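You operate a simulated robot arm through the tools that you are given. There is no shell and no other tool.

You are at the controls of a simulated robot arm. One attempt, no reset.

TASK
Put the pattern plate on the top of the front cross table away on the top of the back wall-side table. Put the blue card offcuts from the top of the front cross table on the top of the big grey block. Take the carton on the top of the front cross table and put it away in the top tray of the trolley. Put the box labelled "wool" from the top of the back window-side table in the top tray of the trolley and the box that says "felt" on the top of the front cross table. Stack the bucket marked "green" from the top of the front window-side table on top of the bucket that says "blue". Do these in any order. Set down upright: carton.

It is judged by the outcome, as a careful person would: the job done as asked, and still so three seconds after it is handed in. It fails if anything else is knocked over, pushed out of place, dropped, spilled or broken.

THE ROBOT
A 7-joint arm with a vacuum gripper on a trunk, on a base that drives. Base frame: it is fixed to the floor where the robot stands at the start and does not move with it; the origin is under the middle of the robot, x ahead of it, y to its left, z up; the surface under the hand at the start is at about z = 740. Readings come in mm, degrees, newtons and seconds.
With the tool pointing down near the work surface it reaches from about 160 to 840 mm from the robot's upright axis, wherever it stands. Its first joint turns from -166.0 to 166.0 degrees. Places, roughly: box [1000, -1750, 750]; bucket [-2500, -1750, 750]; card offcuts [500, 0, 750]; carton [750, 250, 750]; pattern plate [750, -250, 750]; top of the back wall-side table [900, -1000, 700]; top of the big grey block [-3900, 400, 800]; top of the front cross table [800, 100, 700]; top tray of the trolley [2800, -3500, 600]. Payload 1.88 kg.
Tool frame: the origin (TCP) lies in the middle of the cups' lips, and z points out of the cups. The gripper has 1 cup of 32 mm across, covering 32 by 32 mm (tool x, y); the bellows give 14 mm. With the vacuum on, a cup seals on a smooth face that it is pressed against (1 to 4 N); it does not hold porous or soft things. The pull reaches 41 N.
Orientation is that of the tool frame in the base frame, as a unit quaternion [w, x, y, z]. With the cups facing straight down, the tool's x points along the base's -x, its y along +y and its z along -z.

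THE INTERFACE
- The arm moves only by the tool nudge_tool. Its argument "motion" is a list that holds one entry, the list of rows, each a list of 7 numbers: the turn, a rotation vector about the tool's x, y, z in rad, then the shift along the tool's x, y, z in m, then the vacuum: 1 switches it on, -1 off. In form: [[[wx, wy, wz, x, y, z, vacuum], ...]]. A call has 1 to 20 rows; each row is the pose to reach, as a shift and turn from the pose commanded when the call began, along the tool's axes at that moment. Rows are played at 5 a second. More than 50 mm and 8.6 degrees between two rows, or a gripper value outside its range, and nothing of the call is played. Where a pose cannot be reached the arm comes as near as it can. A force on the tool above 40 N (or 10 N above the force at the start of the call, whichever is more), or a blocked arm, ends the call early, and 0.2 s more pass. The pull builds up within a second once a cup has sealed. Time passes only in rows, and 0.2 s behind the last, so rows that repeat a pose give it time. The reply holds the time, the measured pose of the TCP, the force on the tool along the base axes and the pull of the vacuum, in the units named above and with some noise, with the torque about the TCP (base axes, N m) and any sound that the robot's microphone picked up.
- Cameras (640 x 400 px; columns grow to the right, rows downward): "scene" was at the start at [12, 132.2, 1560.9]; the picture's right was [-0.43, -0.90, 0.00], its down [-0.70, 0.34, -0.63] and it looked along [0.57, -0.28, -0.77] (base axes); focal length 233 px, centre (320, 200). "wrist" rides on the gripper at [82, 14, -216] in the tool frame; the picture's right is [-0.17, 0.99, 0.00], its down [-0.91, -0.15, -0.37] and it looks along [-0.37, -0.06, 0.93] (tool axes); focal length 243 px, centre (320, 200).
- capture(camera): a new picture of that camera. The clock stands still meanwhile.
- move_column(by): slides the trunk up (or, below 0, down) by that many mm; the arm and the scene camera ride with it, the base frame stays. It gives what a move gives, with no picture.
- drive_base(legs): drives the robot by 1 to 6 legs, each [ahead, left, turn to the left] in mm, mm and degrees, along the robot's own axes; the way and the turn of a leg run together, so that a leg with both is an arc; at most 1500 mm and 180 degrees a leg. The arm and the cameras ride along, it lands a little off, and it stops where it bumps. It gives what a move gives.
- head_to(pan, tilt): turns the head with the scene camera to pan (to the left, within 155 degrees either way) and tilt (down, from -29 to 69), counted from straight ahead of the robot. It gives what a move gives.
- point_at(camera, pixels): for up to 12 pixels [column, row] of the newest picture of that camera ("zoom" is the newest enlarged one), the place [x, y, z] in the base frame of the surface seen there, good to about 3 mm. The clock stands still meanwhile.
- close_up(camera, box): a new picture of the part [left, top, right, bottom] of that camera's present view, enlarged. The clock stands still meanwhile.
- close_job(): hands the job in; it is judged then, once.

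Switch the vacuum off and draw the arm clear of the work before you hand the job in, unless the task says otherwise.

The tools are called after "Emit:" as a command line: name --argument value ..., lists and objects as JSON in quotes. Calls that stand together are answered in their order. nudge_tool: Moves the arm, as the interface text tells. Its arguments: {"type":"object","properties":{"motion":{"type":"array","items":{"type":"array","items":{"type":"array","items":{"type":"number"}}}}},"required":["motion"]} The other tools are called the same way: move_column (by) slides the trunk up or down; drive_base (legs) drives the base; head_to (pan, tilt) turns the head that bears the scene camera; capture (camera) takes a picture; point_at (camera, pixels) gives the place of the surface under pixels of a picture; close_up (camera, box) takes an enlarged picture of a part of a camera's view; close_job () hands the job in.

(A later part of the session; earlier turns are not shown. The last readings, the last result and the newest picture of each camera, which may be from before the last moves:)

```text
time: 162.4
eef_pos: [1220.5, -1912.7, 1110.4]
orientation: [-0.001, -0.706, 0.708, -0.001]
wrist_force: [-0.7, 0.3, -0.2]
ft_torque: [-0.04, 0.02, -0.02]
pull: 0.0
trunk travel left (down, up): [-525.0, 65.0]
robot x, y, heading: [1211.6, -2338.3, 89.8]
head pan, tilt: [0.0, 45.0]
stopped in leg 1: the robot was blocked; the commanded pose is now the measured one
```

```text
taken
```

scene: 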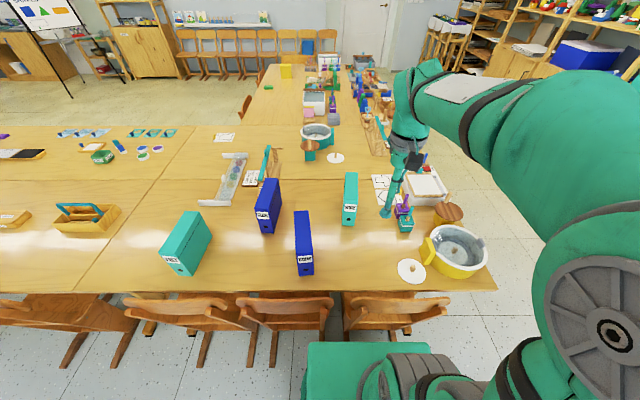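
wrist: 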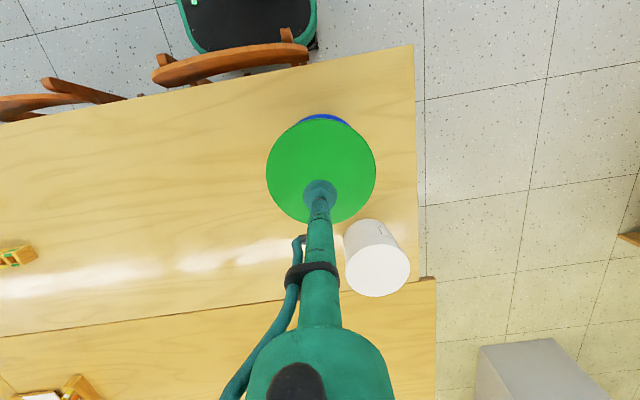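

I was blocked at y=-2338, possibly touching a chair runner. I check the chairs' positions for any shift.

Emit:
close_up --camera "scene" --box '[220, 280, 460, 400]'

Emit:
point_at --camera "scene" --pixels '[[288, 308], [395, 305], [180, 310], [272, 360], [200, 362], [246, 362], [124, 360], [408, 330]]'

```text
2.67 times, centred on (340, 340) of scene
```

zoom: 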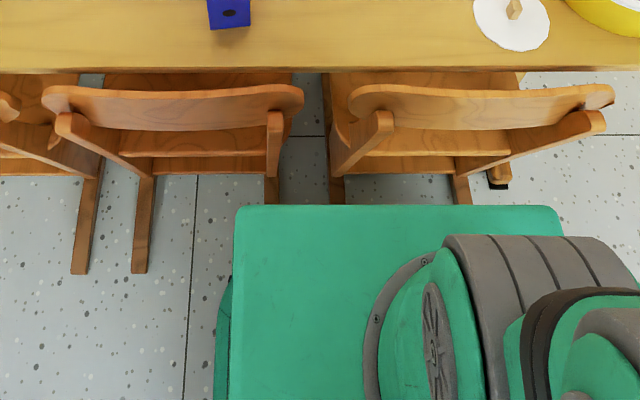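

```text
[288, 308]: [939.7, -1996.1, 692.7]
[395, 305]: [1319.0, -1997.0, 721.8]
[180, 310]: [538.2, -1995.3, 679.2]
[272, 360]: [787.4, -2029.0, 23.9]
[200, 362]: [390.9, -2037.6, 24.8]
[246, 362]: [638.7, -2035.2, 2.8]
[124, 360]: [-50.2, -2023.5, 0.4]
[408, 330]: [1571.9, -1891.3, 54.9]
```

The chairs have not moved. I back off 15 mm for clearance.

Emit:
drive_base --legs '[[-15, 0, 0]]'

```text
time: 163.1
eef_pos: [1220.7, -1928.1, 1110.2]
orientation: [-0.001, -0.706, 0.709, -0.001]
wrist_force: [0.1, -0.4, -0.1]
ft_torque: [-0.01, -0.02, 0.0]
pull: 0.0
trunk travel left (down, up): [-525.0, 65.0]
robot x, y, heading: [1210.9, -2355.3, 89.5]
head pan, tilt: [0.0, 45.0]
```

I extend the arm to above the wool box (1190,-1566), then down to z≈950 and look.

Emit:
nudge_tool --motion '[[[0, 0, 0, -0.045, 0.004, 0, -1], [0, 0, 0, -0.09, 0.008, 0, -1], [0, 0, 0, -0.135, 0.012, 0, -1], [0, 0, 0, -0.18, 0.016, 0, -1], [0, 0, 0, -0.225, 0.02, 0, -1], [0, 0, 0, -0.27, 0.024, 0, -1], [0, 0, 0, -0.316, 0.028, 0, -1], [0, 0, 0, -0.362, 0.0325, 0, -1], [0, 0, 0, -0.362, 0.0325, 0.045, -1], [0, 0, 0, -0.362, 0.0325, 0.09, -1], [0, 0, 0, -0.362, 0.0325, 0.135, -1], [0, 0, 0, -0.362, 0.0325, 0.16, -1], [0, 0, 0, -0.362, 0.0325, 0.16, -1]]]'

Emit:
capture --camera "wrist"

Emit:
capture --camera "scene"

```text
time: 165.9
eef_pos: [1189.0, -1565.0, 949.2]
orientation: [-0.001, -0.705, 0.709, -0.001]
wrist_force: [0.3, -1.0, 0.5]
ft_torque: [0.03, 0.02, -0.02]
pull: 0.1
out of reach, approached as far as the arm can: row 8
trunk travel left (down, up): [-525.0, 65.0]
robot x, y, heading: [1211.1, -2355.4, 89.6]
head pan, tilt: [0.0, 45.0]
```

```text
taken
```

wrist: 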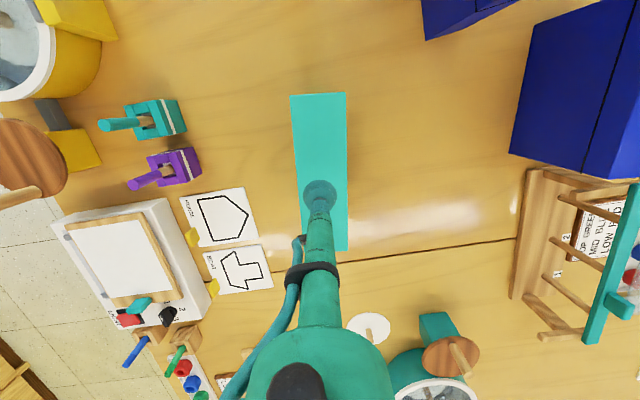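

```text
taken
```

scene: 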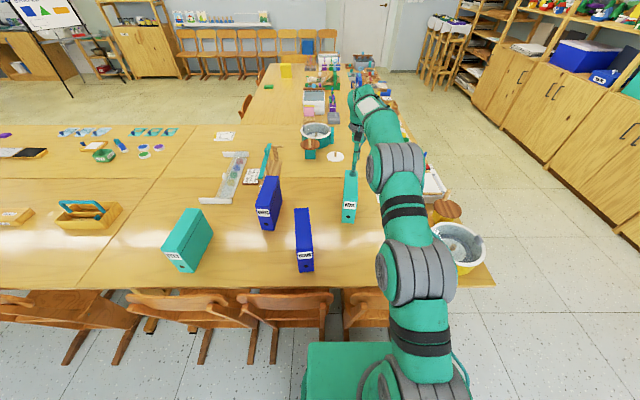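

The cup is centred on the wool box's top (rows 93–250 map to ±94 mm). I descend with vacuum on.

Emit:
nudge_tool --motion '[[[0, 0, 0, 0, 0, 0.02, 1], [0, 0, 0, 0, 0, 0.038, 1], [0, 0, 0, 0, 0, 0.044, 1], [0, 0, 0, 0, 0, 0.046, 1], [0, 0, 0, 0, 0, 0.048, 1], [0, 0, 0, 0, 0, 0.049, 1], [0, 0, 0, 0, 0, 0.049, 1], [0, 0, 0, 0, 0, 0.049, 1]]]'

```text
time: 167.7
eef_pos: [1189.6, -1564.9, 900.6]
orientation: [0.0, -0.706, 0.709, -0.001]
wrist_force: [-0.6, 0.0, -1.3]
ft_torque: [0.05, -0.03, -0.04]
pull: 40.7
trunk travel left (down, up): [-525.0, 65.0]
robot x, y, heading: [1209.4, -2351.0, 89.8]
head pan, tilt: [0.0, 45.0]
```

Sealed. I lift slowly by 40 mm and check that the whole box comes up.

Emit:
nudge_tool --motion '[[[0, 0, 0, 0, 0, -0.005, 1], [0, 0, 0, 0, 0, -0.012, 1], [0, 0, 0, 0, 0, -0.025, 1], [0, 0, 0, 0, 0, -0.04, 1], [0, 0, 0, 0, 0, -0.04, 1]]]'

Emit:
close_up --camera "scene" --box '[280, 130, 440, 230]'

```text
time: 168.9
eef_pos: [1188.8, -1564.6, 939.6]
orientation: [-0.001, -0.705, 0.709, 0.0]
wrist_force: [0.4, -0.2, -3.8]
ft_torque: [-0.04, 0.0, -0.01]
pull: 40.7
trunk travel left (down, up): [-525.0, 65.0]
robot x, y, heading: [1213.8, -2352.1, 89.8]
head pan, tilt: [0.0, 45.0]
```

```text
4.00 times, centred on (360, 180) of scene
```

zoom: 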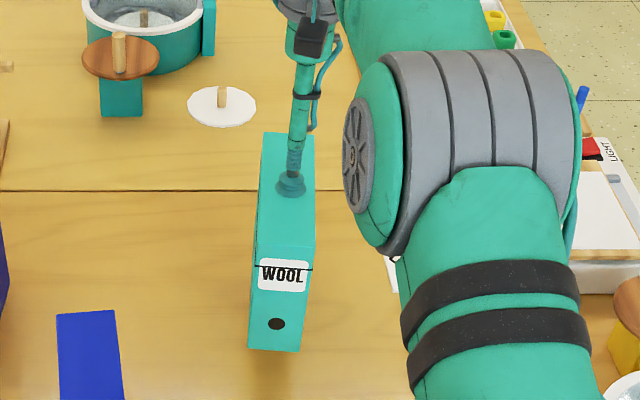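

The whole box is lifted (~0.39 kg). I raise it to z≈1000 while retracting toward the robot.

Emit:
nudge_tool --motion '[[[0, 0, 0, 0, 0, -0.02, 1], [0, 0, 0, 0.02, 0, -0.045, 1], [0, 0, 0, 0.055, 0, -0.06, 1], [0, 0, 0, 0.09, 0, -0.07, 1], [0, 0, 0, 0.13, 0, -0.08, 1], [0, 0, 0, 0.17, 0, -0.09, 1], [0, 0, 0, 0.21, 0, -0.1, 1], [0, 0, 0, 0.25, 0, -0.1, 1], [0, 0, 0, 0.29, 0, -0.1, 1], [0, 0, 0, 0.32, 0, -0.1, 1], [0, 0, 0, 0.32, 0, -0.1, 1]]]'

Emit:
drive_base --legs '[[-350, 0, 0], [0, 0, -90]]'

Emit:
head_to --pan -10 --tilt 25

Emit:
capture --camera "scene"

```text
time: 171.3
eef_pos: [1186.0, -1884.9, 1040.6]
orientation: [-0.001, -0.706, 0.709, 0.0]
wrist_force: [-1.0, 0.4, -3.0]
ft_torque: [0.01, -0.04, 0.03]
pull: 41.0
trunk travel left (down, up): [-525.0, 65.0]
robot x, y, heading: [1211.0, -2355.9, 89.6]
head pan, tilt: [0.0, 45.0]
```

```text
time: 177.4
eef_pos: [1676.3, -2664.8, 1041.9]
orientation: [-0.001, -0.01, 1.0, 0.0]
wrist_force: [0.5, -0.3, -3.4]
ft_torque: [-0.03, 0.04, -0.04]
pull: 40.6
trunk travel left (down, up): [-525.0, 65.0]
robot x, y, heading: [1208.1, -2702.9, 1.1]
head pan, tilt: [0.0, 45.0]
```

```text
time: 178.2
eef_pos: [1676.7, -2665.0, 1041.4]
orientation: [-0.001, -0.011, 1.0, 0.0]
wrist_force: [0.5, -0.9, -3.4]
ft_torque: [0.0, 0.01, 0.03]
pull: 40.8
trunk travel left (down, up): [-525.0, 65.0]
robot x, y, heading: [1211.8, -2698.3, 0.9]
head pan, tilt: [-10.0, 25.0]
```

```text
taken
```

scene: 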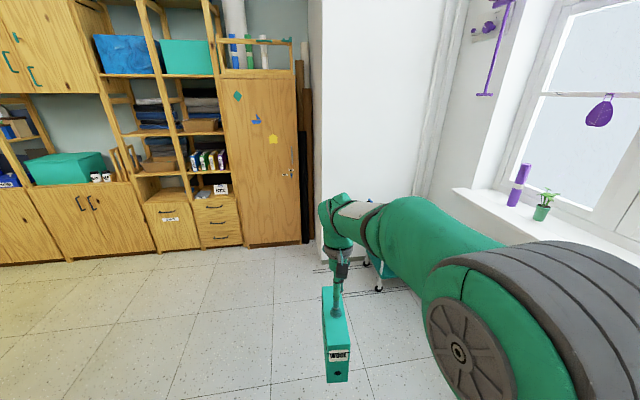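

The arm hides the trolley from this side. I drive ahead 1000 mm and turn right to have the trolley to my front-left.

Emit:
drive_base --legs '[[950, 0, 0], [0, 0, -91]]'

Emit:
head_to --pan 35 --tilt 35

Emit:
capture --camera "scene"

```text
time: 187.0
eef_pos: [2186.4, -3151.7, 1042.4]
orientation: [-0.001, 0.705, 0.709, 0.001]
wrist_force: [-0.1, 0.2, -3.2]
ft_torque: [0.0, 0.02, 0.0]
pull: 40.7
trunk travel left (down, up): [-525.0, 65.0]
robot x, y, heading: [2157.6, -2680.8, -89.7]
head pan, tilt: [-10.0, 25.0]
```

```text
time: 188.1
eef_pos: [2186.0, -3150.6, 1041.2]
orientation: [0.0, 0.705, 0.709, 0.0]
wrist_force: [0.4, -1.0, -2.4]
ft_torque: [0.02, 0.02, -0.04]
pull: 40.7
trunk travel left (down, up): [-525.0, 65.0]
robot x, y, heading: [2154.6, -2685.1, -89.8]
head pan, tilt: [35.0, 35.0]
```

```text
taken
```

scene: 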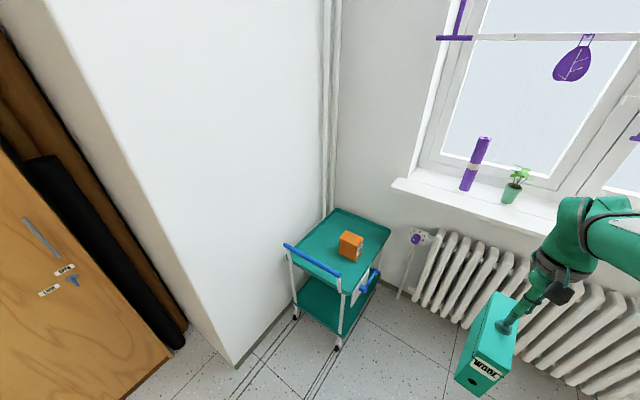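

The trolley is in the corner with an orange box on its top tray. I zoom and measure.

Emit:
close_up --camera "scene" --box '[260, 190, 420, 290]'

Emit:
point_at --camera "zoom" --pixels '[[300, 90], [510, 170], [400, 180], [330, 300], [240, 250], [130, 220], [230, 280], [360, 190], [320, 120], [450, 210], [290, 210], [280, 350]]'

```text
4.00 times, centred on (340, 240) of scene
```

zoom: 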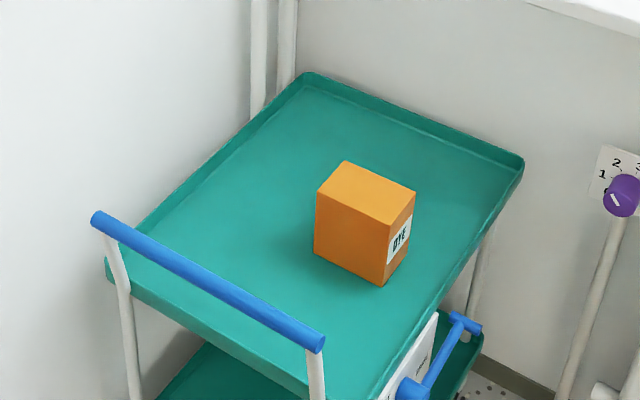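

```text
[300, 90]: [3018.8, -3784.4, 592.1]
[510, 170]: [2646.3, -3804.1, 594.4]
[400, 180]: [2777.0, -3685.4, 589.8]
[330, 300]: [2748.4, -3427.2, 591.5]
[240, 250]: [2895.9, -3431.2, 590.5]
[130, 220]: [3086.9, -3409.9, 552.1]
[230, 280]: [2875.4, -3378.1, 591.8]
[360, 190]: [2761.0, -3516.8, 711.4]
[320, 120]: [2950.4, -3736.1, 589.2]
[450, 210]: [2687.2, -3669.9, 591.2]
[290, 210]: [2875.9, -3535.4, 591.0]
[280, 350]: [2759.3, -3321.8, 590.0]
```

The tray floor is at z≈590; left half (x 2830–3010) is free. I measure the handle height and the trolley's near side lever.

Emit:
point_at --camera "zoom" --pixels '[[100, 220], [200, 275], [315, 340], [460, 325], [410, 390], [520, 165], [345, 165], [325, 195], [385, 225], [412, 195], [385, 282], [318, 255]]'

```text
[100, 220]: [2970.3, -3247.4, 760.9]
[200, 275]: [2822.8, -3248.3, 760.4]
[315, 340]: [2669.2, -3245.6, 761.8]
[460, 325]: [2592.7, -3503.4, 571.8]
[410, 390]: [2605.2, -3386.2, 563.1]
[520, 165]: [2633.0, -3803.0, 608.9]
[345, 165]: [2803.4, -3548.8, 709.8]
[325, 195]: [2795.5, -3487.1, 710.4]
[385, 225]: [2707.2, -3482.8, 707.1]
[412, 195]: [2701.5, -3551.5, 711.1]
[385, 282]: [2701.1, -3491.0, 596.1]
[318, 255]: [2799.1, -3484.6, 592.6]
```

DYE box occupies x 2701–2803, y -3551..-3484; handle at y≈-3247, z≈761. I swing the arm to my left (keeping the box's orientation) before driving next to the trolley.

Emit:
nudge_tool --motion '[[[0, 0, 0, 0.0239, 0.0355, 0, 1], [0, 0, 0, 0.0478, 0.0709, 0, 1], [0, 0, 0, 0.0716, 0.1064, 0, 1], [0, 0, 0, 0.0955, 0.1418, 0, 1], [0, 0, 0, 0.1194, 0.1773, 0, 1], [0, 0, 0, 0.1433, 0.2127, 0, 1], [0, 0, 0, 0.1672, 0.2482, 0, 1], [0, 0, 0, 0.1911, 0.2836, 0, 1], [0, 0, 0, 0.2149, 0.3191, 0, 1], [0, 0, 0, 0.2388, 0.3545, 0, 1], [0, 0, 0, 0.2627, 0.39, 0, 1], [0, 0, 0, 0.2627, 0.39, 0, 1]]]'

Emit:
drive_base --legs '[[555, 165, 0]]'

Emit:
head_to --pan 60 --tilt 45

Emit:
capture --camera "scene"

Emit:
capture --camera "wrist"

```text
time: 190.7
eef_pos: [2573.5, -2884.9, 1044.9]
orientation: [-0.001, 0.705, 0.709, 0.001]
wrist_force: [-0.3, 0.2, -3.2]
ft_torque: [0.02, 0.01, -0.04]
pull: 40.7
trunk travel left (down, up): [-525.0, 65.0]
robot x, y, heading: [2157.2, -2683.6, -89.6]
head pan, tilt: [35.0, 35.0]
```

```text
time: 194.0
eef_pos: [2744.8, -3438.0, 1045.4]
orientation: [-0.001, 0.706, 0.708, 0.001]
wrist_force: [-0.7, -1.1, -2.9]
ft_torque: [0.02, -0.02, -0.03]
pull: 40.5
trunk travel left (down, up): [-525.0, 65.0]
robot x, y, heading: [2329.1, -3240.0, -90.1]
head pan, tilt: [35.0, 35.0]
```

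```text
time: 194.9
eef_pos: [2744.7, -3438.2, 1043.4]
orientation: [-0.001, 0.706, 0.708, 0.001]
wrist_force: [-0.5, 0.2, -3.6]
ft_torque: [-0.01, 0.03, 0.02]
pull: 41.0
trunk travel left (down, up): [-525.0, 65.0]
robot x, y, heading: [2327.9, -3237.5, -89.9]
head pan, tilt: [60.0, 45.0]
```

```text
taken
```

scene: 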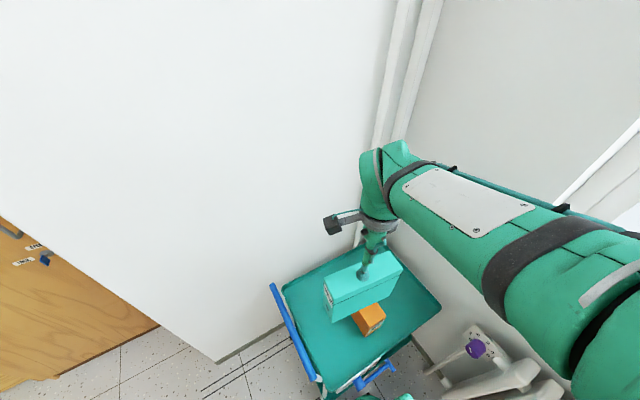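

```text
taken
```

wrist: 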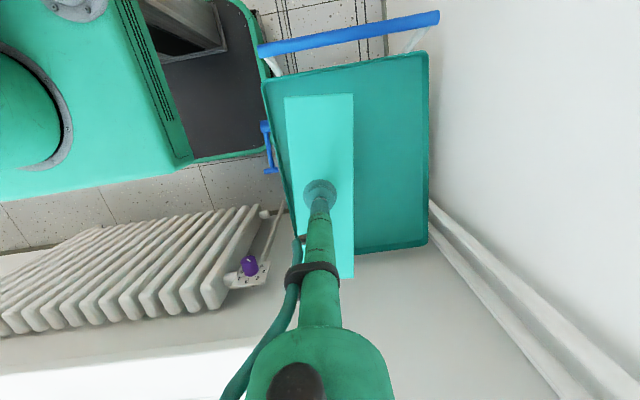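

I measure the tray edges and the wall from the wrist view.

Emit:
point_at --camera "wrist" --pixels '[[415, 70], [415, 235], [425, 60], [424, 240], [380, 240], [365, 70], [480, 150], [400, 150], [270, 90], [365, 248], [390, 75]]'

Emit:
point_at --camera "scene" --pixels '[[300, 300], [290, 290], [335, 340], [320, 360], [400, 300], [430, 300], [345, 255], [250, 250], [310, 270]]'

```text
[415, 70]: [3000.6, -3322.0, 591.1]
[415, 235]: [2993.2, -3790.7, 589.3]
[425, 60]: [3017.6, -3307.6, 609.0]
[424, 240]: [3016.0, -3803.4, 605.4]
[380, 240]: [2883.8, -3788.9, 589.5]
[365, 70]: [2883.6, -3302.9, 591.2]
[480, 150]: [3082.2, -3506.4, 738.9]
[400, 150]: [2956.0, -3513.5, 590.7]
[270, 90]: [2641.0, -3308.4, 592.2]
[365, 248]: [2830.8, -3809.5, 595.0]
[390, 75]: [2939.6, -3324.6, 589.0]
```

```text
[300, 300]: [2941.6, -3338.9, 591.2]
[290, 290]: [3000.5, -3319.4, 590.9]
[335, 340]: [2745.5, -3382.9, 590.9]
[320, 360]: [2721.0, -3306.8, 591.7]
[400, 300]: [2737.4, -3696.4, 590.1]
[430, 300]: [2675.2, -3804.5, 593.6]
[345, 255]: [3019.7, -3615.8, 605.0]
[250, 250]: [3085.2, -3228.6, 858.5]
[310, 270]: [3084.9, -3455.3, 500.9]
```

Tray interior is x 2640–3005, y -3305..-3795; wall at x=3084. I move over (2930,-3600) and lower to z≈765.

Emit:
nudge_tool --motion '[[[0, 0, 0, -0.027, 0.031, 0, 1], [0, 0, 0, -0.054, 0.062, 0, 1], [0, 0, 0, -0.081, 0.0925, 0, 1], [0, 0, 0, -0.108, 0.123, 0, 1], [0, 0, 0, -0.135, 0.154, 0, 1], [0, 0, 0, -0.1624, 0.185, 0, 1], [0, 0, 0, -0.1624, 0.185, 0.04, 1], [0, 0, 0, -0.1624, 0.185, 0.08, 1], [0, 0, 0, -0.1624, 0.185, 0.12, 1], [0, 0, 0, -0.1624, 0.185, 0.16, 1], [0, 0, 0, -0.1624, 0.185, 0.2, 1], [0, 0, 0, -0.1624, 0.185, 0.235, 1], [0, 0, 0, -0.1624, 0.185, 0.26, 1], [0, 0, 0, -0.1624, 0.185, 0.275, 1], [0, 0, 0, -0.1624, 0.185, 0.275, 1]]]'

Emit:
capture --camera "scene"

Emit:
capture --camera "wrist"

```text
time: 198.1
eef_pos: [2932.0, -3599.2, 769.9]
orientation: [0.0, 0.706, 0.708, 0.001]
wrist_force: [0.7, 0.2, -3.5]
ft_torque: [0.04, 0.02, -0.01]
pull: 41.0
trunk travel left (down, up): [-525.0, 65.0]
robot x, y, heading: [2323.2, -3236.0, -89.8]
head pan, tilt: [60.0, 45.0]
```

```text
taken
```

scene: 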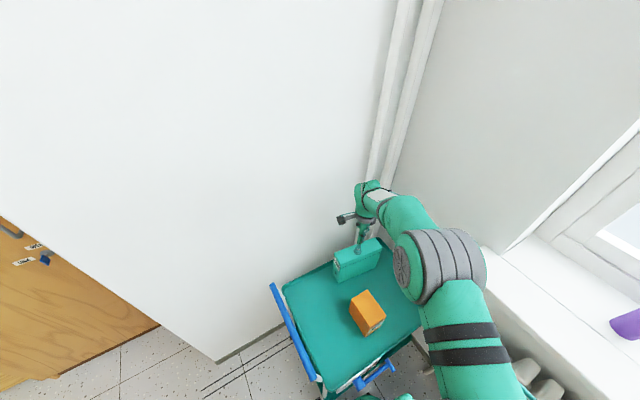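

```text
taken
```

wrist: 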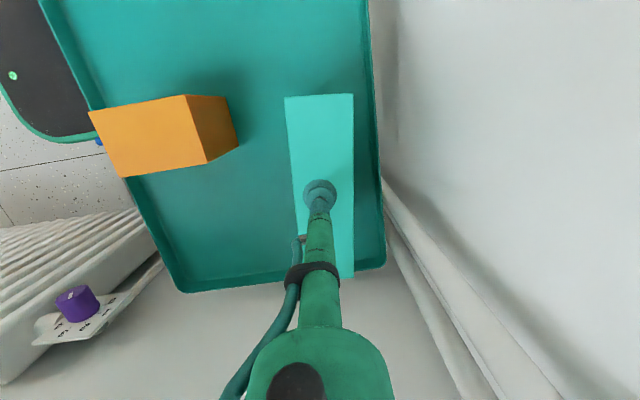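

The box is over the free part of the tray with clearance to rim and wall. I lower until it touches.

Emit:
nudge_tool --motion '[[[0, 0, 0, 0, 0, 0.008, 1], [0, 0, 0, 0, 0, 0.014, 1], [0, 0, 0, 0, 0, 0.017, 1], [0, 0, 0, 0, 0, 0.0185, 1], [0, 0, 0, 0, 0, 0.0195, 1], [0, 0, 0, 0, 0, 0.0195, 1]]]'

```text
time: 199.5
eef_pos: [2929.8, -3599.3, 750.3]
orientation: [0.0, 0.706, 0.708, 0.002]
wrist_force: [-0.6, -0.5, 3.9]
ft_torque: [-0.07, -0.01, -0.03]
pull: 40.3
trunk travel left (down, up): [-525.0, 65.0]
robot x, y, heading: [2325.0, -3237.4, -89.9]
head pan, tilt: [60.0, 45.0]
```

Contact reached (+3.9 N). I release the vacuum, wait, and rise.

Emit:
nudge_tool --motion '[[[0, 0, 0, 0, 0, 0, -1], [0, 0, 0, 0, 0, 0, -1], [0, 0, 0, 0, 0, 0, -1], [0, 0, 0, 0, 0, 0, -1], [0, 0, 0, 0, 0, 0, -1], [0, 0, 0, 0, 0, -0.003, -1], [0, 0, 0, 0, 0, -0.01, -1], [0, 0, 0, 0, 0, -0.03, -1], [0, 0, 0, 0, 0, -0.07, -1], [0, 0, 0, 0, 0, -0.11, -1], [0, 0, 0, 0, 0, -0.15, -1], [0, 0, 0, 0, 0, -0.19, -1], [0, 0, 0, 0, 0, -0.23, -1], [0, 0, 0, 0, 0, -0.27, -1], [0, 0, 0, 0, 0, -0.29, -1]]]'

Emit:
capture --camera "wrist"

Emit:
capture --camera "scene"

```text
time: 202.7
eef_pos: [2930.6, -3601.1, 1038.7]
orientation: [0.0, 0.706, 0.708, 0.0]
wrist_force: [0.0, -0.5, -0.2]
ft_torque: [0.0, 0.01, 0.0]
pull: 0.0
trunk travel left (down, up): [-525.0, 65.0]
robot x, y, heading: [2330.0, -3238.6, -89.7]
head pan, tilt: [60.0, 45.0]
```

```text
taken
```

wrist: 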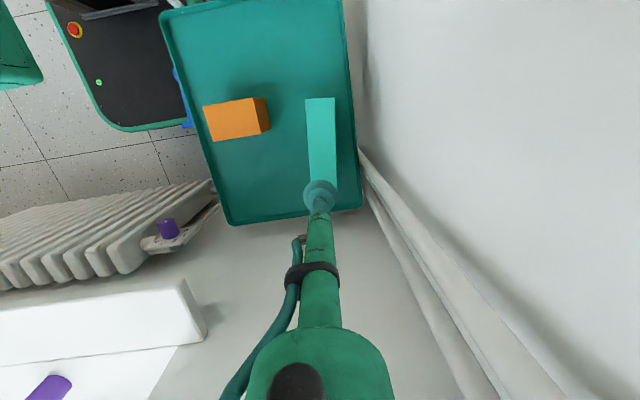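

```text
taken
```

scene: 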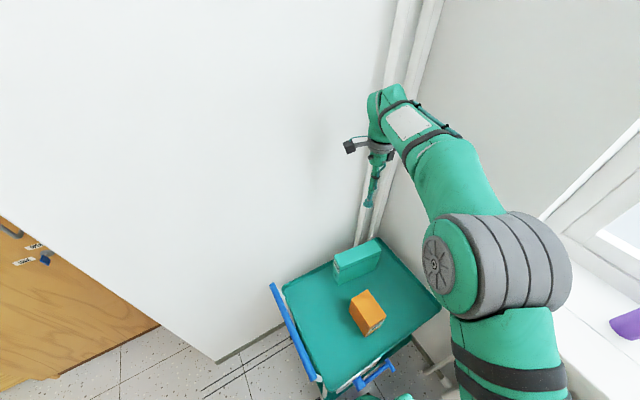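

The wool box stands in the tray. I draw the arm back toward the robot and then drive away from the trolley, turning to go for the felt box.

Emit:
nudge_tool --motion '[[[0, 0, 0, 0.027, -0.031, -0.01, -1], [0, 0, 0, 0.054, -0.062, -0.02, -1], [0, 0, 0, 0.081, -0.0925, -0.03, -1], [0, 0, 0, 0.108, -0.123, -0.04, -1], [0, 0, 0, 0.135, -0.154, -0.05, -1], [0, 0, 0, 0.1624, -0.185, -0.06, -1], [0, 0, 0, 0.1624, -0.185, -0.06, -1]]]'

Emit:
drive_base --legs '[[-560, -170, 0], [0, 0, 180], [0, 800, 0], [0, 800, 0]]'

Emit:
head_to --pan 0 --tilt 45

Emit:
capture --camera "scene"

```text
time: 204.3
eef_pos: [2743.7, -3437.7, 1100.0]
orientation: [-0.001, 0.706, 0.708, 0.001]
wrist_force: [0.3, -0.5, -0.1]
ft_torque: [-0.03, -0.06, -0.01]
pull: 0.2
trunk travel left (down, up): [-525.0, 65.0]
robot x, y, heading: [2326.5, -3238.6, -89.8]
head pan, tilt: [60.0, 45.0]
```

```text
time: 222.8
eef_pos: [154.1, -2502.7, 1100.9]
orientation: [0.001, 0.712, -0.703, 0.001]
wrist_force: [0.7, -0.4, -0.2]
ft_torque: [-0.01, -0.03, -0.03]
pull: 0.0
trunk travel left (down, up): [-525.0, 65.0]
robot x, y, heading: [572.2, -2701.0, 90.7]
head pan, tilt: [60.0, 45.0]
```

```text
time: 224.1
eef_pos: [154.5, -2502.8, 1100.4]
orientation: [0.001, 0.712, -0.702, 0.0]
wrist_force: [-0.1, -0.5, 0.6]
ft_torque: [0.01, 0.0, -0.04]
pull: 0.0
trunk travel left (down, up): [-525.0, 65.0]
robot x, y, heading: [575.4, -2699.3, 90.7]
head pan, tilt: [0.0, 45.0]
```

```text
taken
```

scene: 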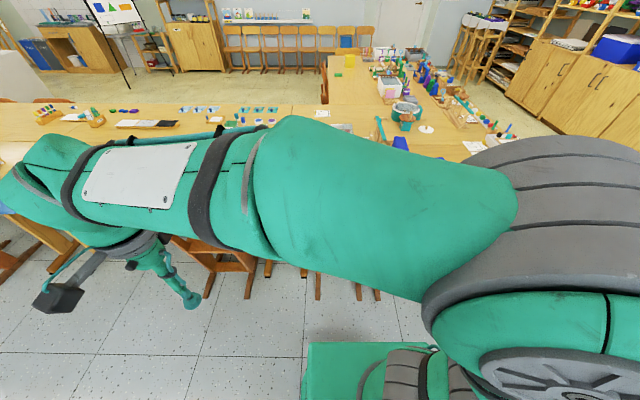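

I swing the arm to the front of the robot for a clear view.

Emit:
nudge_tool --motion '[[[0, 0, 0, -0.0215, -0.0386, 0, -1], [0, 0, 0, -0.0431, -0.0772, 0, -1], [0, 0, 0, -0.0646, -0.1158, 0, -1], [0, 0, 0, -0.0862, -0.1544, 0, -1], [0, 0, 0, -0.1077, -0.193, 0, -1], [0, 0, 0, -0.1293, -0.2315, 0, -1], [0, 0, 0, -0.1508, -0.2701, 0, -1], [0, 0, 0, -0.1724, -0.3087, 0, -1], [0, 0, 0, -0.1939, -0.3473, 0, -1], [0, 0, 0, -0.2155, -0.3859, 0, -1], [0, 0, 0, -0.237, -0.4245, 0, -1], [0, 0, 0, -0.237, -0.4245, 0, -1]]]'

Emit:
capture --camera "scene"

```text
time: 226.7
eef_pos: [576.3, -2257.6, 1101.4]
orientation: [0.0, 0.711, -0.703, 0.001]
wrist_force: [0.1, 0.5, -0.4]
ft_torque: [-0.02, 0.03, 0.02]
pull: 0.0
trunk travel left (down, up): [-525.0, 65.0]
robot x, y, heading: [572.0, -2701.7, 90.9]
head pan, tilt: [0.0, 45.0]
```

```text
taken
```

scene: 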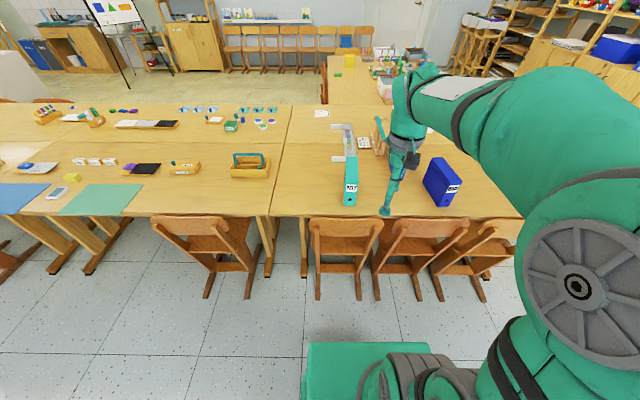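

The felt box is at (350,180). I zoom and measure it.

Emit:
close_up --camera "scene" --box '[310, 130, 406, 220]'

Emit:
point_at --camera "scene" --pixels '[[346, 158], [355, 158], [345, 180], [354, 180], [350, 170], [348, 203], [324, 297], [357, 297], [393, 297], [345, 225], [425, 228]]'

```text
4.44 times, centred on (358, 175) of scene
```

zoom: 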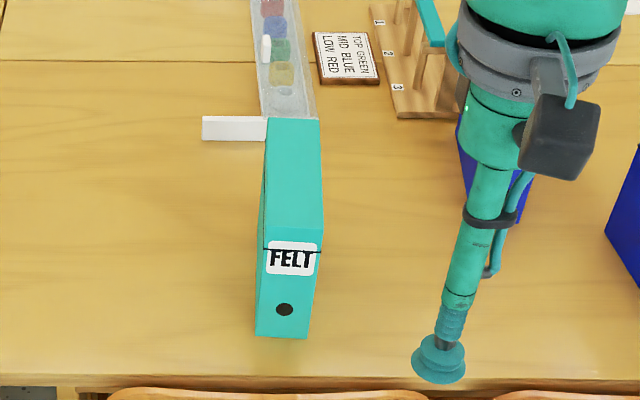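

```text
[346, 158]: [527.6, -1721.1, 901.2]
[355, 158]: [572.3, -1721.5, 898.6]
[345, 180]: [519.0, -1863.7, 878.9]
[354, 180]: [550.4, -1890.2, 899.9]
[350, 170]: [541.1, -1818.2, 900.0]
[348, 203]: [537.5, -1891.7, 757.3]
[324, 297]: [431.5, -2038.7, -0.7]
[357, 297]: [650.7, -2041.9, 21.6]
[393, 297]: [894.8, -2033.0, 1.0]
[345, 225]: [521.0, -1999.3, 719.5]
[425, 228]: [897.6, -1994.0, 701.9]
```

Felt top centre is near (545,-1798), z≈900. I drive 250 mm ahead, keeping clear of the chairs.

Emit:
drive_base --legs '[[250, 0, -0.8]]'

Emit:
capture --camera "scene"

Emit:
close_up --camera "scene" --box '[300, 160, 396, 260]'

```text
time: 228.5
eef_pos: [580.0, -2010.0, 1102.2]
orientation: [0.001, 0.708, -0.706, 0.001]
wrist_force: [0.4, 0.2, 0.5]
ft_torque: [-0.02, 0.01, 0.0]
pull: 0.1
trunk travel left (down, up): [-525.0, 65.0]
robot x, y, heading: [562.4, -2450.2, 90.1]
head pan, tilt: [0.0, 45.0]
```

```text
taken
```

scene: 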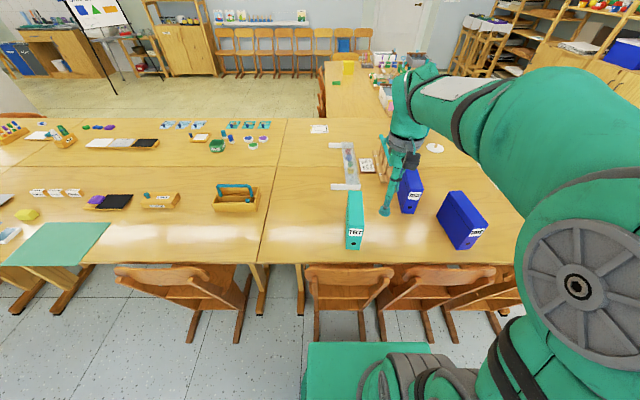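

```text
4.00 times, centred on (348, 210) of scene
```

zoom: 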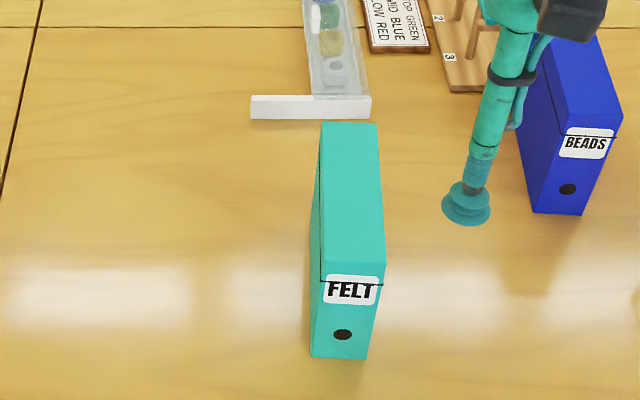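

Emit:
point_at --camera "zoom" --pixels '[[325, 128], [374, 128], [326, 258], [382, 258], [350, 195], [350, 170], [315, 355], [365, 355], [310, 105]]'

```text
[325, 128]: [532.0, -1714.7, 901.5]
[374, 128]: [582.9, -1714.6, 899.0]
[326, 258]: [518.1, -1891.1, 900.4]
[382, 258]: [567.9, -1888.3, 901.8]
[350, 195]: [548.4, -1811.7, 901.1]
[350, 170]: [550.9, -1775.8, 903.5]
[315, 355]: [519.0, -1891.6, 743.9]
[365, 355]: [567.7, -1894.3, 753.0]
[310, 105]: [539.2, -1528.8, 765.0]
```

Felt centre (550,-1802). I move above it and down to z≈945, then verify with the wrist camera.

Emit:
nudge_tool --motion '[[[0, 0, 0, -0.042, 0.006, 0, -1], [0, 0, 0, -0.083, 0.012, 0, -1], [0, 0, 0, -0.125, 0.018, 0, -1], [0, 0, 0, -0.167, 0.024, 0, -1], [0, 0, 0, -0.208, 0.0294, 0, -1], [0, 0, 0, -0.208, 0.0294, 0.045, -1], [0, 0, 0, -0.208, 0.0294, 0.09, -1], [0, 0, 0, -0.208, 0.0294, 0.13, -1], [0, 0, 0, -0.208, 0.0294, 0.155, -1], [0, 0, 0, -0.208, 0.0294, 0.155, -1]]]'

Emit:
capture --camera "wrist"

```text
time: 230.7
eef_pos: [549.5, -1800.6, 944.6]
orientation: [0.001, 0.708, -0.707, 0.0]
wrist_force: [-0.3, 0.1, -0.4]
ft_torque: [-0.01, 0.04, -0.01]
pull: 0.1
trunk travel left (down, up): [-525.0, 65.0]
robot x, y, heading: [568.7, -2452.1, 89.8]
head pan, tilt: [0.0, 45.0]
```

```text
taken
```

wrist: 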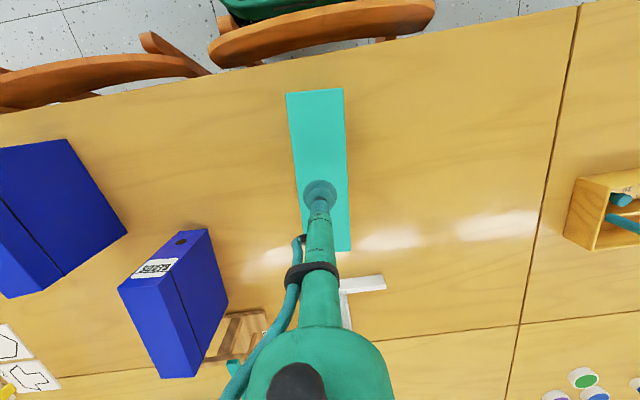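

Centred. I descend with vacuum on to contact.

Emit:
nudge_tool --motion '[[[0, 0, 0, 0, 0, 0.02, 1], [0, 0, 0, 0, 0, 0.035, 1], [0, 0, 0, 0, 0, 0.04, 1], [0, 0, 0, 0, 0, 0.042, 1], [0, 0, 0, 0, 0, 0.0435, 1], [0, 0, 0, 0, 0, 0.0445, 1], [0, 0, 0, 0, 0, 0.0445, 1], [0, 0, 0, 0, 0, 0.0445, 1]]]'

```text
time: 232.5
eef_pos: [549.8, -1803.0, 900.8]
orientation: [0.001, 0.709, -0.706, 0.001]
wrist_force: [0.0, -0.4, 0.5]
ft_torque: [0.04, 0.02, 0.0]
pull: 40.7
trunk travel left (down, up): [-525.0, 65.0]
robot x, y, heading: [568.7, -2457.3, 89.9]
head pan, tilt: [0.0, 45.0]
```

Sealed. I lift, retract, and check that the whole box is hanging.

Emit:
nudge_tool --motion '[[[0, 0, 0, 0, 0, -0.006, 1], [0, 0, 0, 0, 0, -0.02, 1], [0, 0, 0, 0, 0, -0.045, 1], [0, 0, 0, 0, 0, -0.08, 1], [0, 0, 0, 0.02, 0, -0.11, 1], [0, 0, 0, 0.055, 0, -0.13, 1], [0, 0, 0, 0.09, 0, -0.14, 1], [0, 0, 0, 0.13, 0, -0.14, 1], [0, 0, 0, 0.17, 0, -0.14, 1], [0, 0, 0, 0.2, 0, -0.14, 1], [0, 0, 0, 0.2, 0, -0.14, 1]]]'

Emit:
capture --camera "scene"

Emit:
head_to --pan -45 --tilt 25

Emit:
capture --camera "scene"

```text
time: 234.9
eef_pos: [549.6, -2001.5, 1039.6]
orientation: [0.001, 0.708, -0.706, 0.002]
wrist_force: [0.3, -1.7, -3.4]
ft_torque: [-0.02, -0.02, -0.02]
pull: 40.7
trunk travel left (down, up): [-525.0, 65.0]
robot x, y, heading: [567.5, -2454.2, 89.9]
head pan, tilt: [0.0, 45.0]
```

```text
taken
```

scene: 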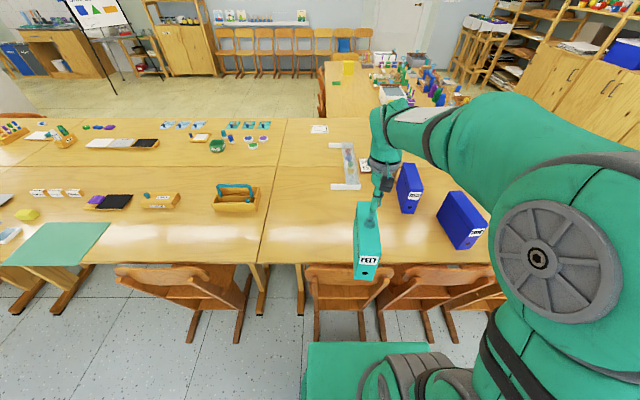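

```text
time: 236.0
eef_pos: [550.2, -2000.9, 1037.8]
orientation: [0.001, 0.708, -0.707, 0.001]
wrist_force: [-1.0, -0.4, -3.7]
ft_torque: [-0.03, -0.01, 0.0]
pull: 40.8
trunk travel left (down, up): [-525.0, 65.0]
robot x, y, heading: [570.2, -2449.9, 90.0]
head pan, tilt: [-45.0, 25.0]
```

```text
taken
```

scene: 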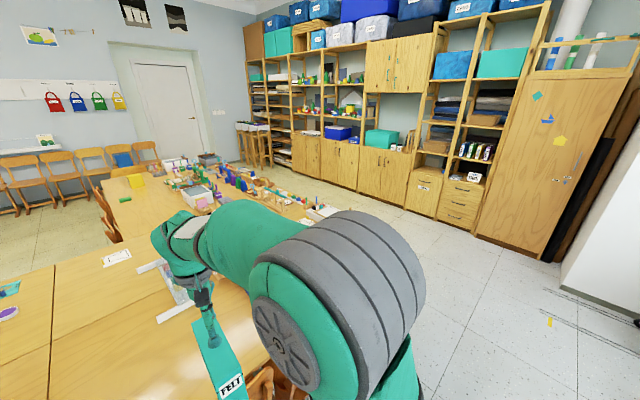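

The passage between the tables and cabinets looks open. I measure floor and cabinet points there.

Emit:
point_at --camera "scene" --pixels '[[440, 215], [400, 205], [340, 190], [310, 185], [290, 175], [250, 165], [225, 160], [330, 175], [390, 180], [310, 200], [238, 158], [200, 152]]'

Emit:
close_up --camera "scene" --box '[150, 100, 390, 250]'

```text
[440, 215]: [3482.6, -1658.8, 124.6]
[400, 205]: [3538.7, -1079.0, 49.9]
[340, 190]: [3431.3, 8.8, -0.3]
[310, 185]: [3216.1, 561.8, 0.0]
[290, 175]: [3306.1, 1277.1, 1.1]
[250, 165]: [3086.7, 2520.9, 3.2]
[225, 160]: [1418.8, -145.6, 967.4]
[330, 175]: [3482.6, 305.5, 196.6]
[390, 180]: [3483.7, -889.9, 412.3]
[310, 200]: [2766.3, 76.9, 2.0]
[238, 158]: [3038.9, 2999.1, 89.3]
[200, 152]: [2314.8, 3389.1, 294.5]
```

```text
2.67 times, centred on (270, 175) of scene
```

zoom: 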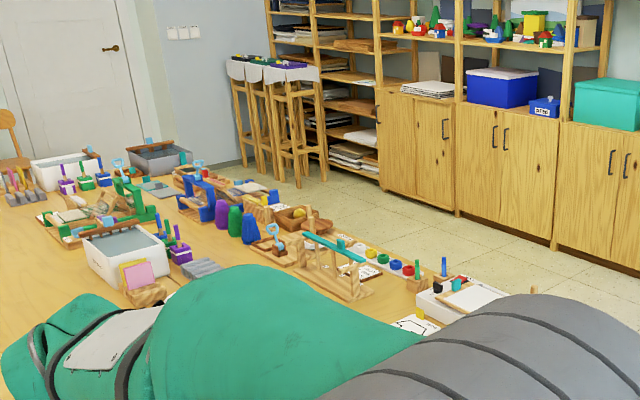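

Cabinets are at x≈3480 and tables end at x≈1700, so the back passage is wide. I drive: back off, turn right, ahead to x≈2400, then turn left to face +y.

Emit:
drive_base --legs '[[-300, 0, 0], [0, 0, -90], [1000, 0, 0], [830, 0, 0], [0, 0, 90]]'

Emit:
head_to --pan 10 --tilt 25

Emit:
capture --camera "scene"

```text
time: 252.6
eef_pos: [2710.0, -2536.1, 1039.2]
orientation: [-0.002, -0.275, 0.961, -0.001]
wrist_force: [0.2, 0.1, -3.7]
ft_torque: [-0.01, 0.0, 0.0]
pull: 40.9
trunk travel left (down, up): [-525.0, 65.0]
robot x, y, heading: [2337.2, -2791.2, 32.0]
head pan, tilt: [-45.0, 25.0]
stopped in leg 5: the robot was blocked; the commanded pose is now the measured one
```

```text
time: 253.8
eef_pos: [2710.5, -2534.9, 1039.9]
orientation: [-0.001, -0.277, 0.961, 0.0]
wrist_force: [0.2, -0.4, -2.7]
ft_torque: [-0.03, 0.01, -0.01]
pull: 40.2
trunk travel left (down, up): [-525.0, 65.0]
robot x, y, heading: [2341.9, -2787.0, 32.1]
head pan, tilt: [10.0, 25.0]
```

```text
taken
```

scene: 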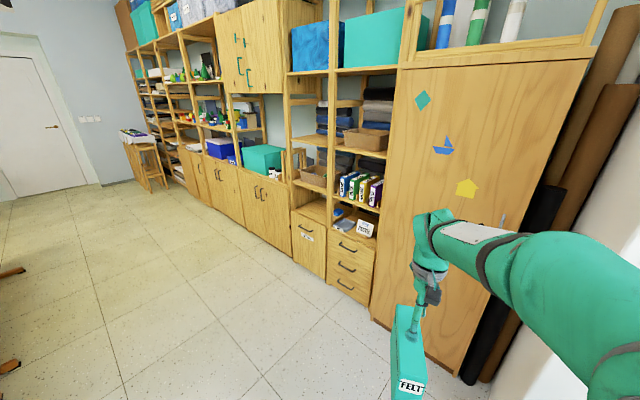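

I was blocked while turning at (2340,-2790). I look down around the base to see what I touched.

Emit:
head_to --pan -60 --tilt 55

Emit:
capture --camera "scene"

Emit:
head_to --pan 40 --tilt 55

Emit:
capture --camera "scene"

Emit:
capture --camera "wrist"

Emit:
head_to --pan 130 --tilt 50

Emit:
capture --camera "scene"

Emit:
head_to --pan -140 --tilt 50

Emit:
capture --camera "scene"

```text
time: 255.2
eef_pos: [2710.8, -2536.7, 1039.2]
orientation: [-0.002, -0.276, 0.961, -0.001]
wrist_force: [0.0, 0.5, -3.5]
ft_torque: [0.0, -0.02, 0.0]
pull: 40.5
trunk travel left (down, up): [-525.0, 65.0]
robot x, y, heading: [2338.6, -2790.3, 32.1]
head pan, tilt: [-60.0, 55.0]
```

```text
taken
```

scene: 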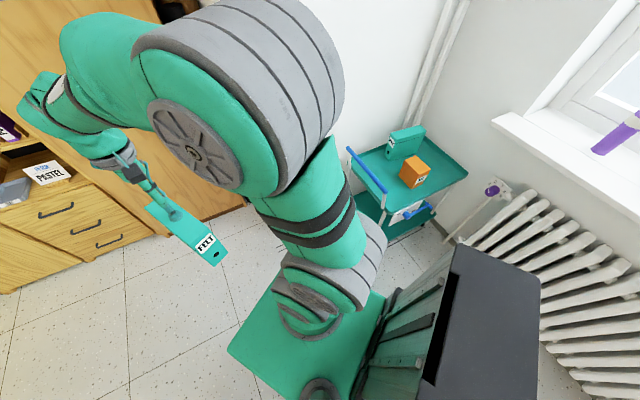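

```text
time: 257.0
eef_pos: [2710.6, -2535.0, 1039.9]
orientation: [-0.001, -0.275, 0.961, 0.0]
wrist_force: [-0.8, -0.4, -3.9]
ft_torque: [-0.02, 0.01, 0.03]
pull: 40.5
trunk travel left (down, up): [-525.0, 65.0]
robot x, y, heading: [2343.0, -2790.1, 31.9]
head pan, tilt: [40.0, 55.0]
```

```text
taken
```

scene: 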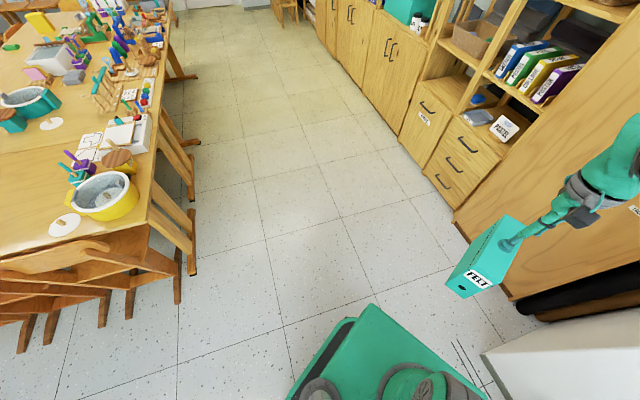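

```text
taken
```

wrist: 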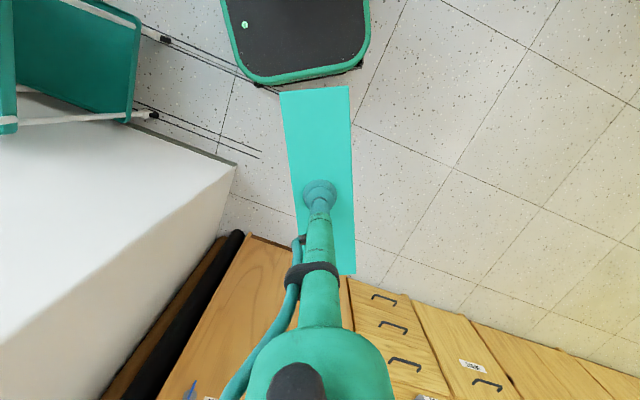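

```text
time: 258.6
eef_pos: [2711.2, -2535.9, 1040.2]
orientation: [-0.002, -0.277, 0.961, 0.0]
wrist_force: [0.0, -0.3, -2.7]
ft_torque: [-0.04, -0.01, 0.0]
pull: 40.2
trunk travel left (down, up): [-525.0, 65.0]
robot x, y, heading: [2335.6, -2795.2, 32.3]
head pan, tilt: [130.0, 50.0]
```

```text
taken
```

scene: 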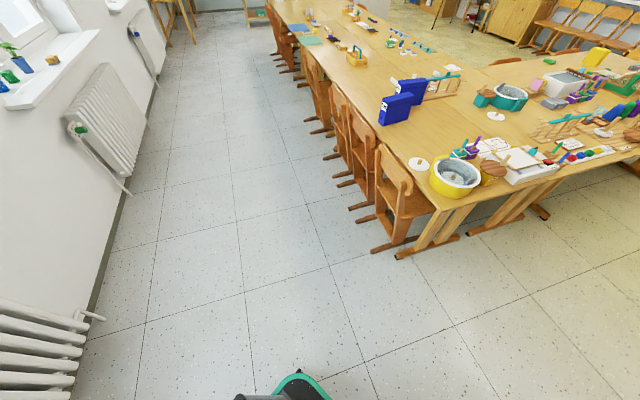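

```text
time: 262.4
eef_pos: [2710.9, -2535.8, 1039.7]
orientation: [-0.002, -0.276, 0.961, 0.0]
wrist_force: [-0.1, 0.5, -3.8]
ft_torque: [-0.03, -0.01, 0.03]
pull: 40.5
trunk travel left (down, up): [-525.0, 65.0]
robot x, y, heading: [2341.0, -2789.1, 31.8]
head pan, tilt: [-140.0, 50.0]
```

```text
taken
```

scene: 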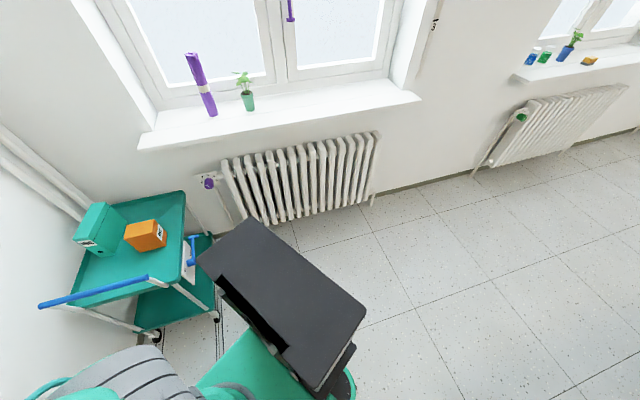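

I need to find the nearby pillar corner; I re-capture toward the front and measure it, plus the wrist view.

Emit:
point_at --camera "wrist" --pixels '[[237, 170], [215, 158], [150, 300], [240, 235], [260, 84], [362, 66], [250, 60], [300, 80], [100, 200], [228, 240]]'

Emit:
point_at --camera "scene" --pixels '[[150, 283], [60, 303], [200, 300], [217, 320], [155, 340], [245, 225], [310, 385], [200, 262], [220, 215], [345, 390]]'

Emit:
head_to --pan -20 --tilt 55

Emit:
capture --camera "scene"

```text
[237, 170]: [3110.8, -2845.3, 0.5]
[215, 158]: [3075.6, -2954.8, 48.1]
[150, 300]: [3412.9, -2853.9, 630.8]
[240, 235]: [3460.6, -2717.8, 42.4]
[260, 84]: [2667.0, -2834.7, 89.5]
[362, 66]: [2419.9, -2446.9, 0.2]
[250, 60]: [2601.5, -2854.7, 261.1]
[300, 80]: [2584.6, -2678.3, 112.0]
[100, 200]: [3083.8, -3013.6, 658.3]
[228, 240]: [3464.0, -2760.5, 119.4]
```

```text
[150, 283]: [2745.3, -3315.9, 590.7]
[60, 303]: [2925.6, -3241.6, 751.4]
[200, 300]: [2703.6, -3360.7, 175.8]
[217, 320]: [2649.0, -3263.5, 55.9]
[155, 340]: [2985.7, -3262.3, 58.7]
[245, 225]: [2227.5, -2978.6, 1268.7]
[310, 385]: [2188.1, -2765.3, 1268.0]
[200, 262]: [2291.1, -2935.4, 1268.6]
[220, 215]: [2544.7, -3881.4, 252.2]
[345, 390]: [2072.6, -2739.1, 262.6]
```

```text
time: 264.4
eef_pos: [2710.6, -2534.6, 1039.6]
orientation: [-0.002, -0.277, 0.961, 0.0]
wrist_force: [-0.2, 0.4, -4.0]
ft_torque: [-0.03, 0.04, 0.02]
pull: 40.6
trunk travel left (down, up): [-525.0, 65.0]
robot x, y, heading: [2341.1, -2792.1, 32.0]
head pan, tilt: [-20.0, 55.0]
```

```text
taken
```

scene: 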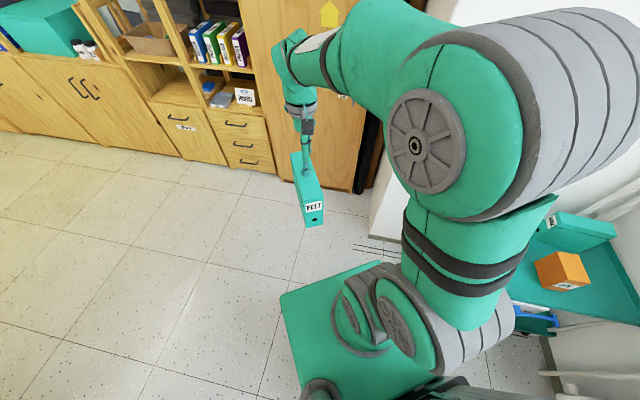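

I measure the elbow's extent relative to the pillar corner (3084,-2850).

Emit:
point_at --camera "scene" --pixels '[[430, 140], [520, 60], [600, 40], [620, 110], [560, 150], [500, 200], [450, 240], [480, 110], [395, 300], [330, 30]]'

```text
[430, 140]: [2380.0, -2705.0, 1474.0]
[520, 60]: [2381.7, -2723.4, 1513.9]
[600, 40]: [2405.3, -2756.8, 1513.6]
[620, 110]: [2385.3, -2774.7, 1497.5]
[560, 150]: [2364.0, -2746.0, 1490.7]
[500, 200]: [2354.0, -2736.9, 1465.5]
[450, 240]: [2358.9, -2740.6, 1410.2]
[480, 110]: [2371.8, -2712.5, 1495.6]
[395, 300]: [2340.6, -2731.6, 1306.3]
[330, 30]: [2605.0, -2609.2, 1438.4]
```

Nothing obvious touches. I try continuing the turn in a smaller step, first moving slightly away to the -x side.

Emit:
drive_base --legs '[[-100, 60, 0], [0, 0, 28]]'

```text
time: 267.0
eef_pos: [2429.8, -2393.8, 1039.1]
orientation: [-0.002, -0.503, 0.864, -0.001]
wrist_force: [0.1, -0.2, -3.4]
ft_torque: [0.0, -0.02, -0.03]
pull: 40.5
trunk travel left (down, up): [-525.0, 65.0]
robot x, y, heading: [2221.7, -2796.3, 60.4]
head pan, tilt: [-20.0, 55.0]
```

The turn worked. I finish the turn to face +y, shift right to x≈2450 and drive along the back passage.

Emit:
drive_base --legs '[[0, 0, 29.6], [1000, -200, 0]]'

Emit:
head_to --pan 20 --tilt 30

Emit:
capture --camera "scene"

```text
time: 273.8
eef_pos: [2442.6, -1340.1, 1039.8]
orientation: [-0.001, -0.695, 0.719, -0.002]
wrist_force: [0.8, 0.0, -3.0]
ft_torque: [0.02, 0.01, -0.01]
pull: 40.7
trunk travel left (down, up): [-525.0, 65.0]
robot x, y, heading: [2448.4, -1790.0, 88.0]
head pan, tilt: [-20.0, 55.0]
```

```text
time: 274.8
eef_pos: [2442.0, -1339.2, 1038.7]
orientation: [-0.001, -0.695, 0.719, 0.0]
wrist_force: [1.0, 0.4, -3.2]
ft_torque: [0.01, -0.03, -0.02]
pull: 41.3
trunk travel left (down, up): [-525.0, 65.0]
robot x, y, heading: [2447.6, -1793.5, 87.9]
head pan, tilt: [20.0, 30.0]
```

```text
taken
```

scene: 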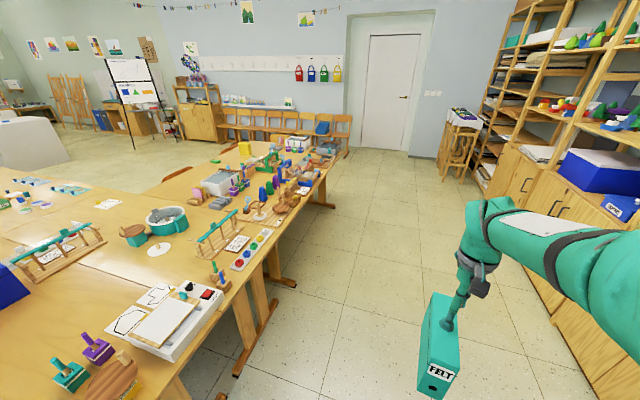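

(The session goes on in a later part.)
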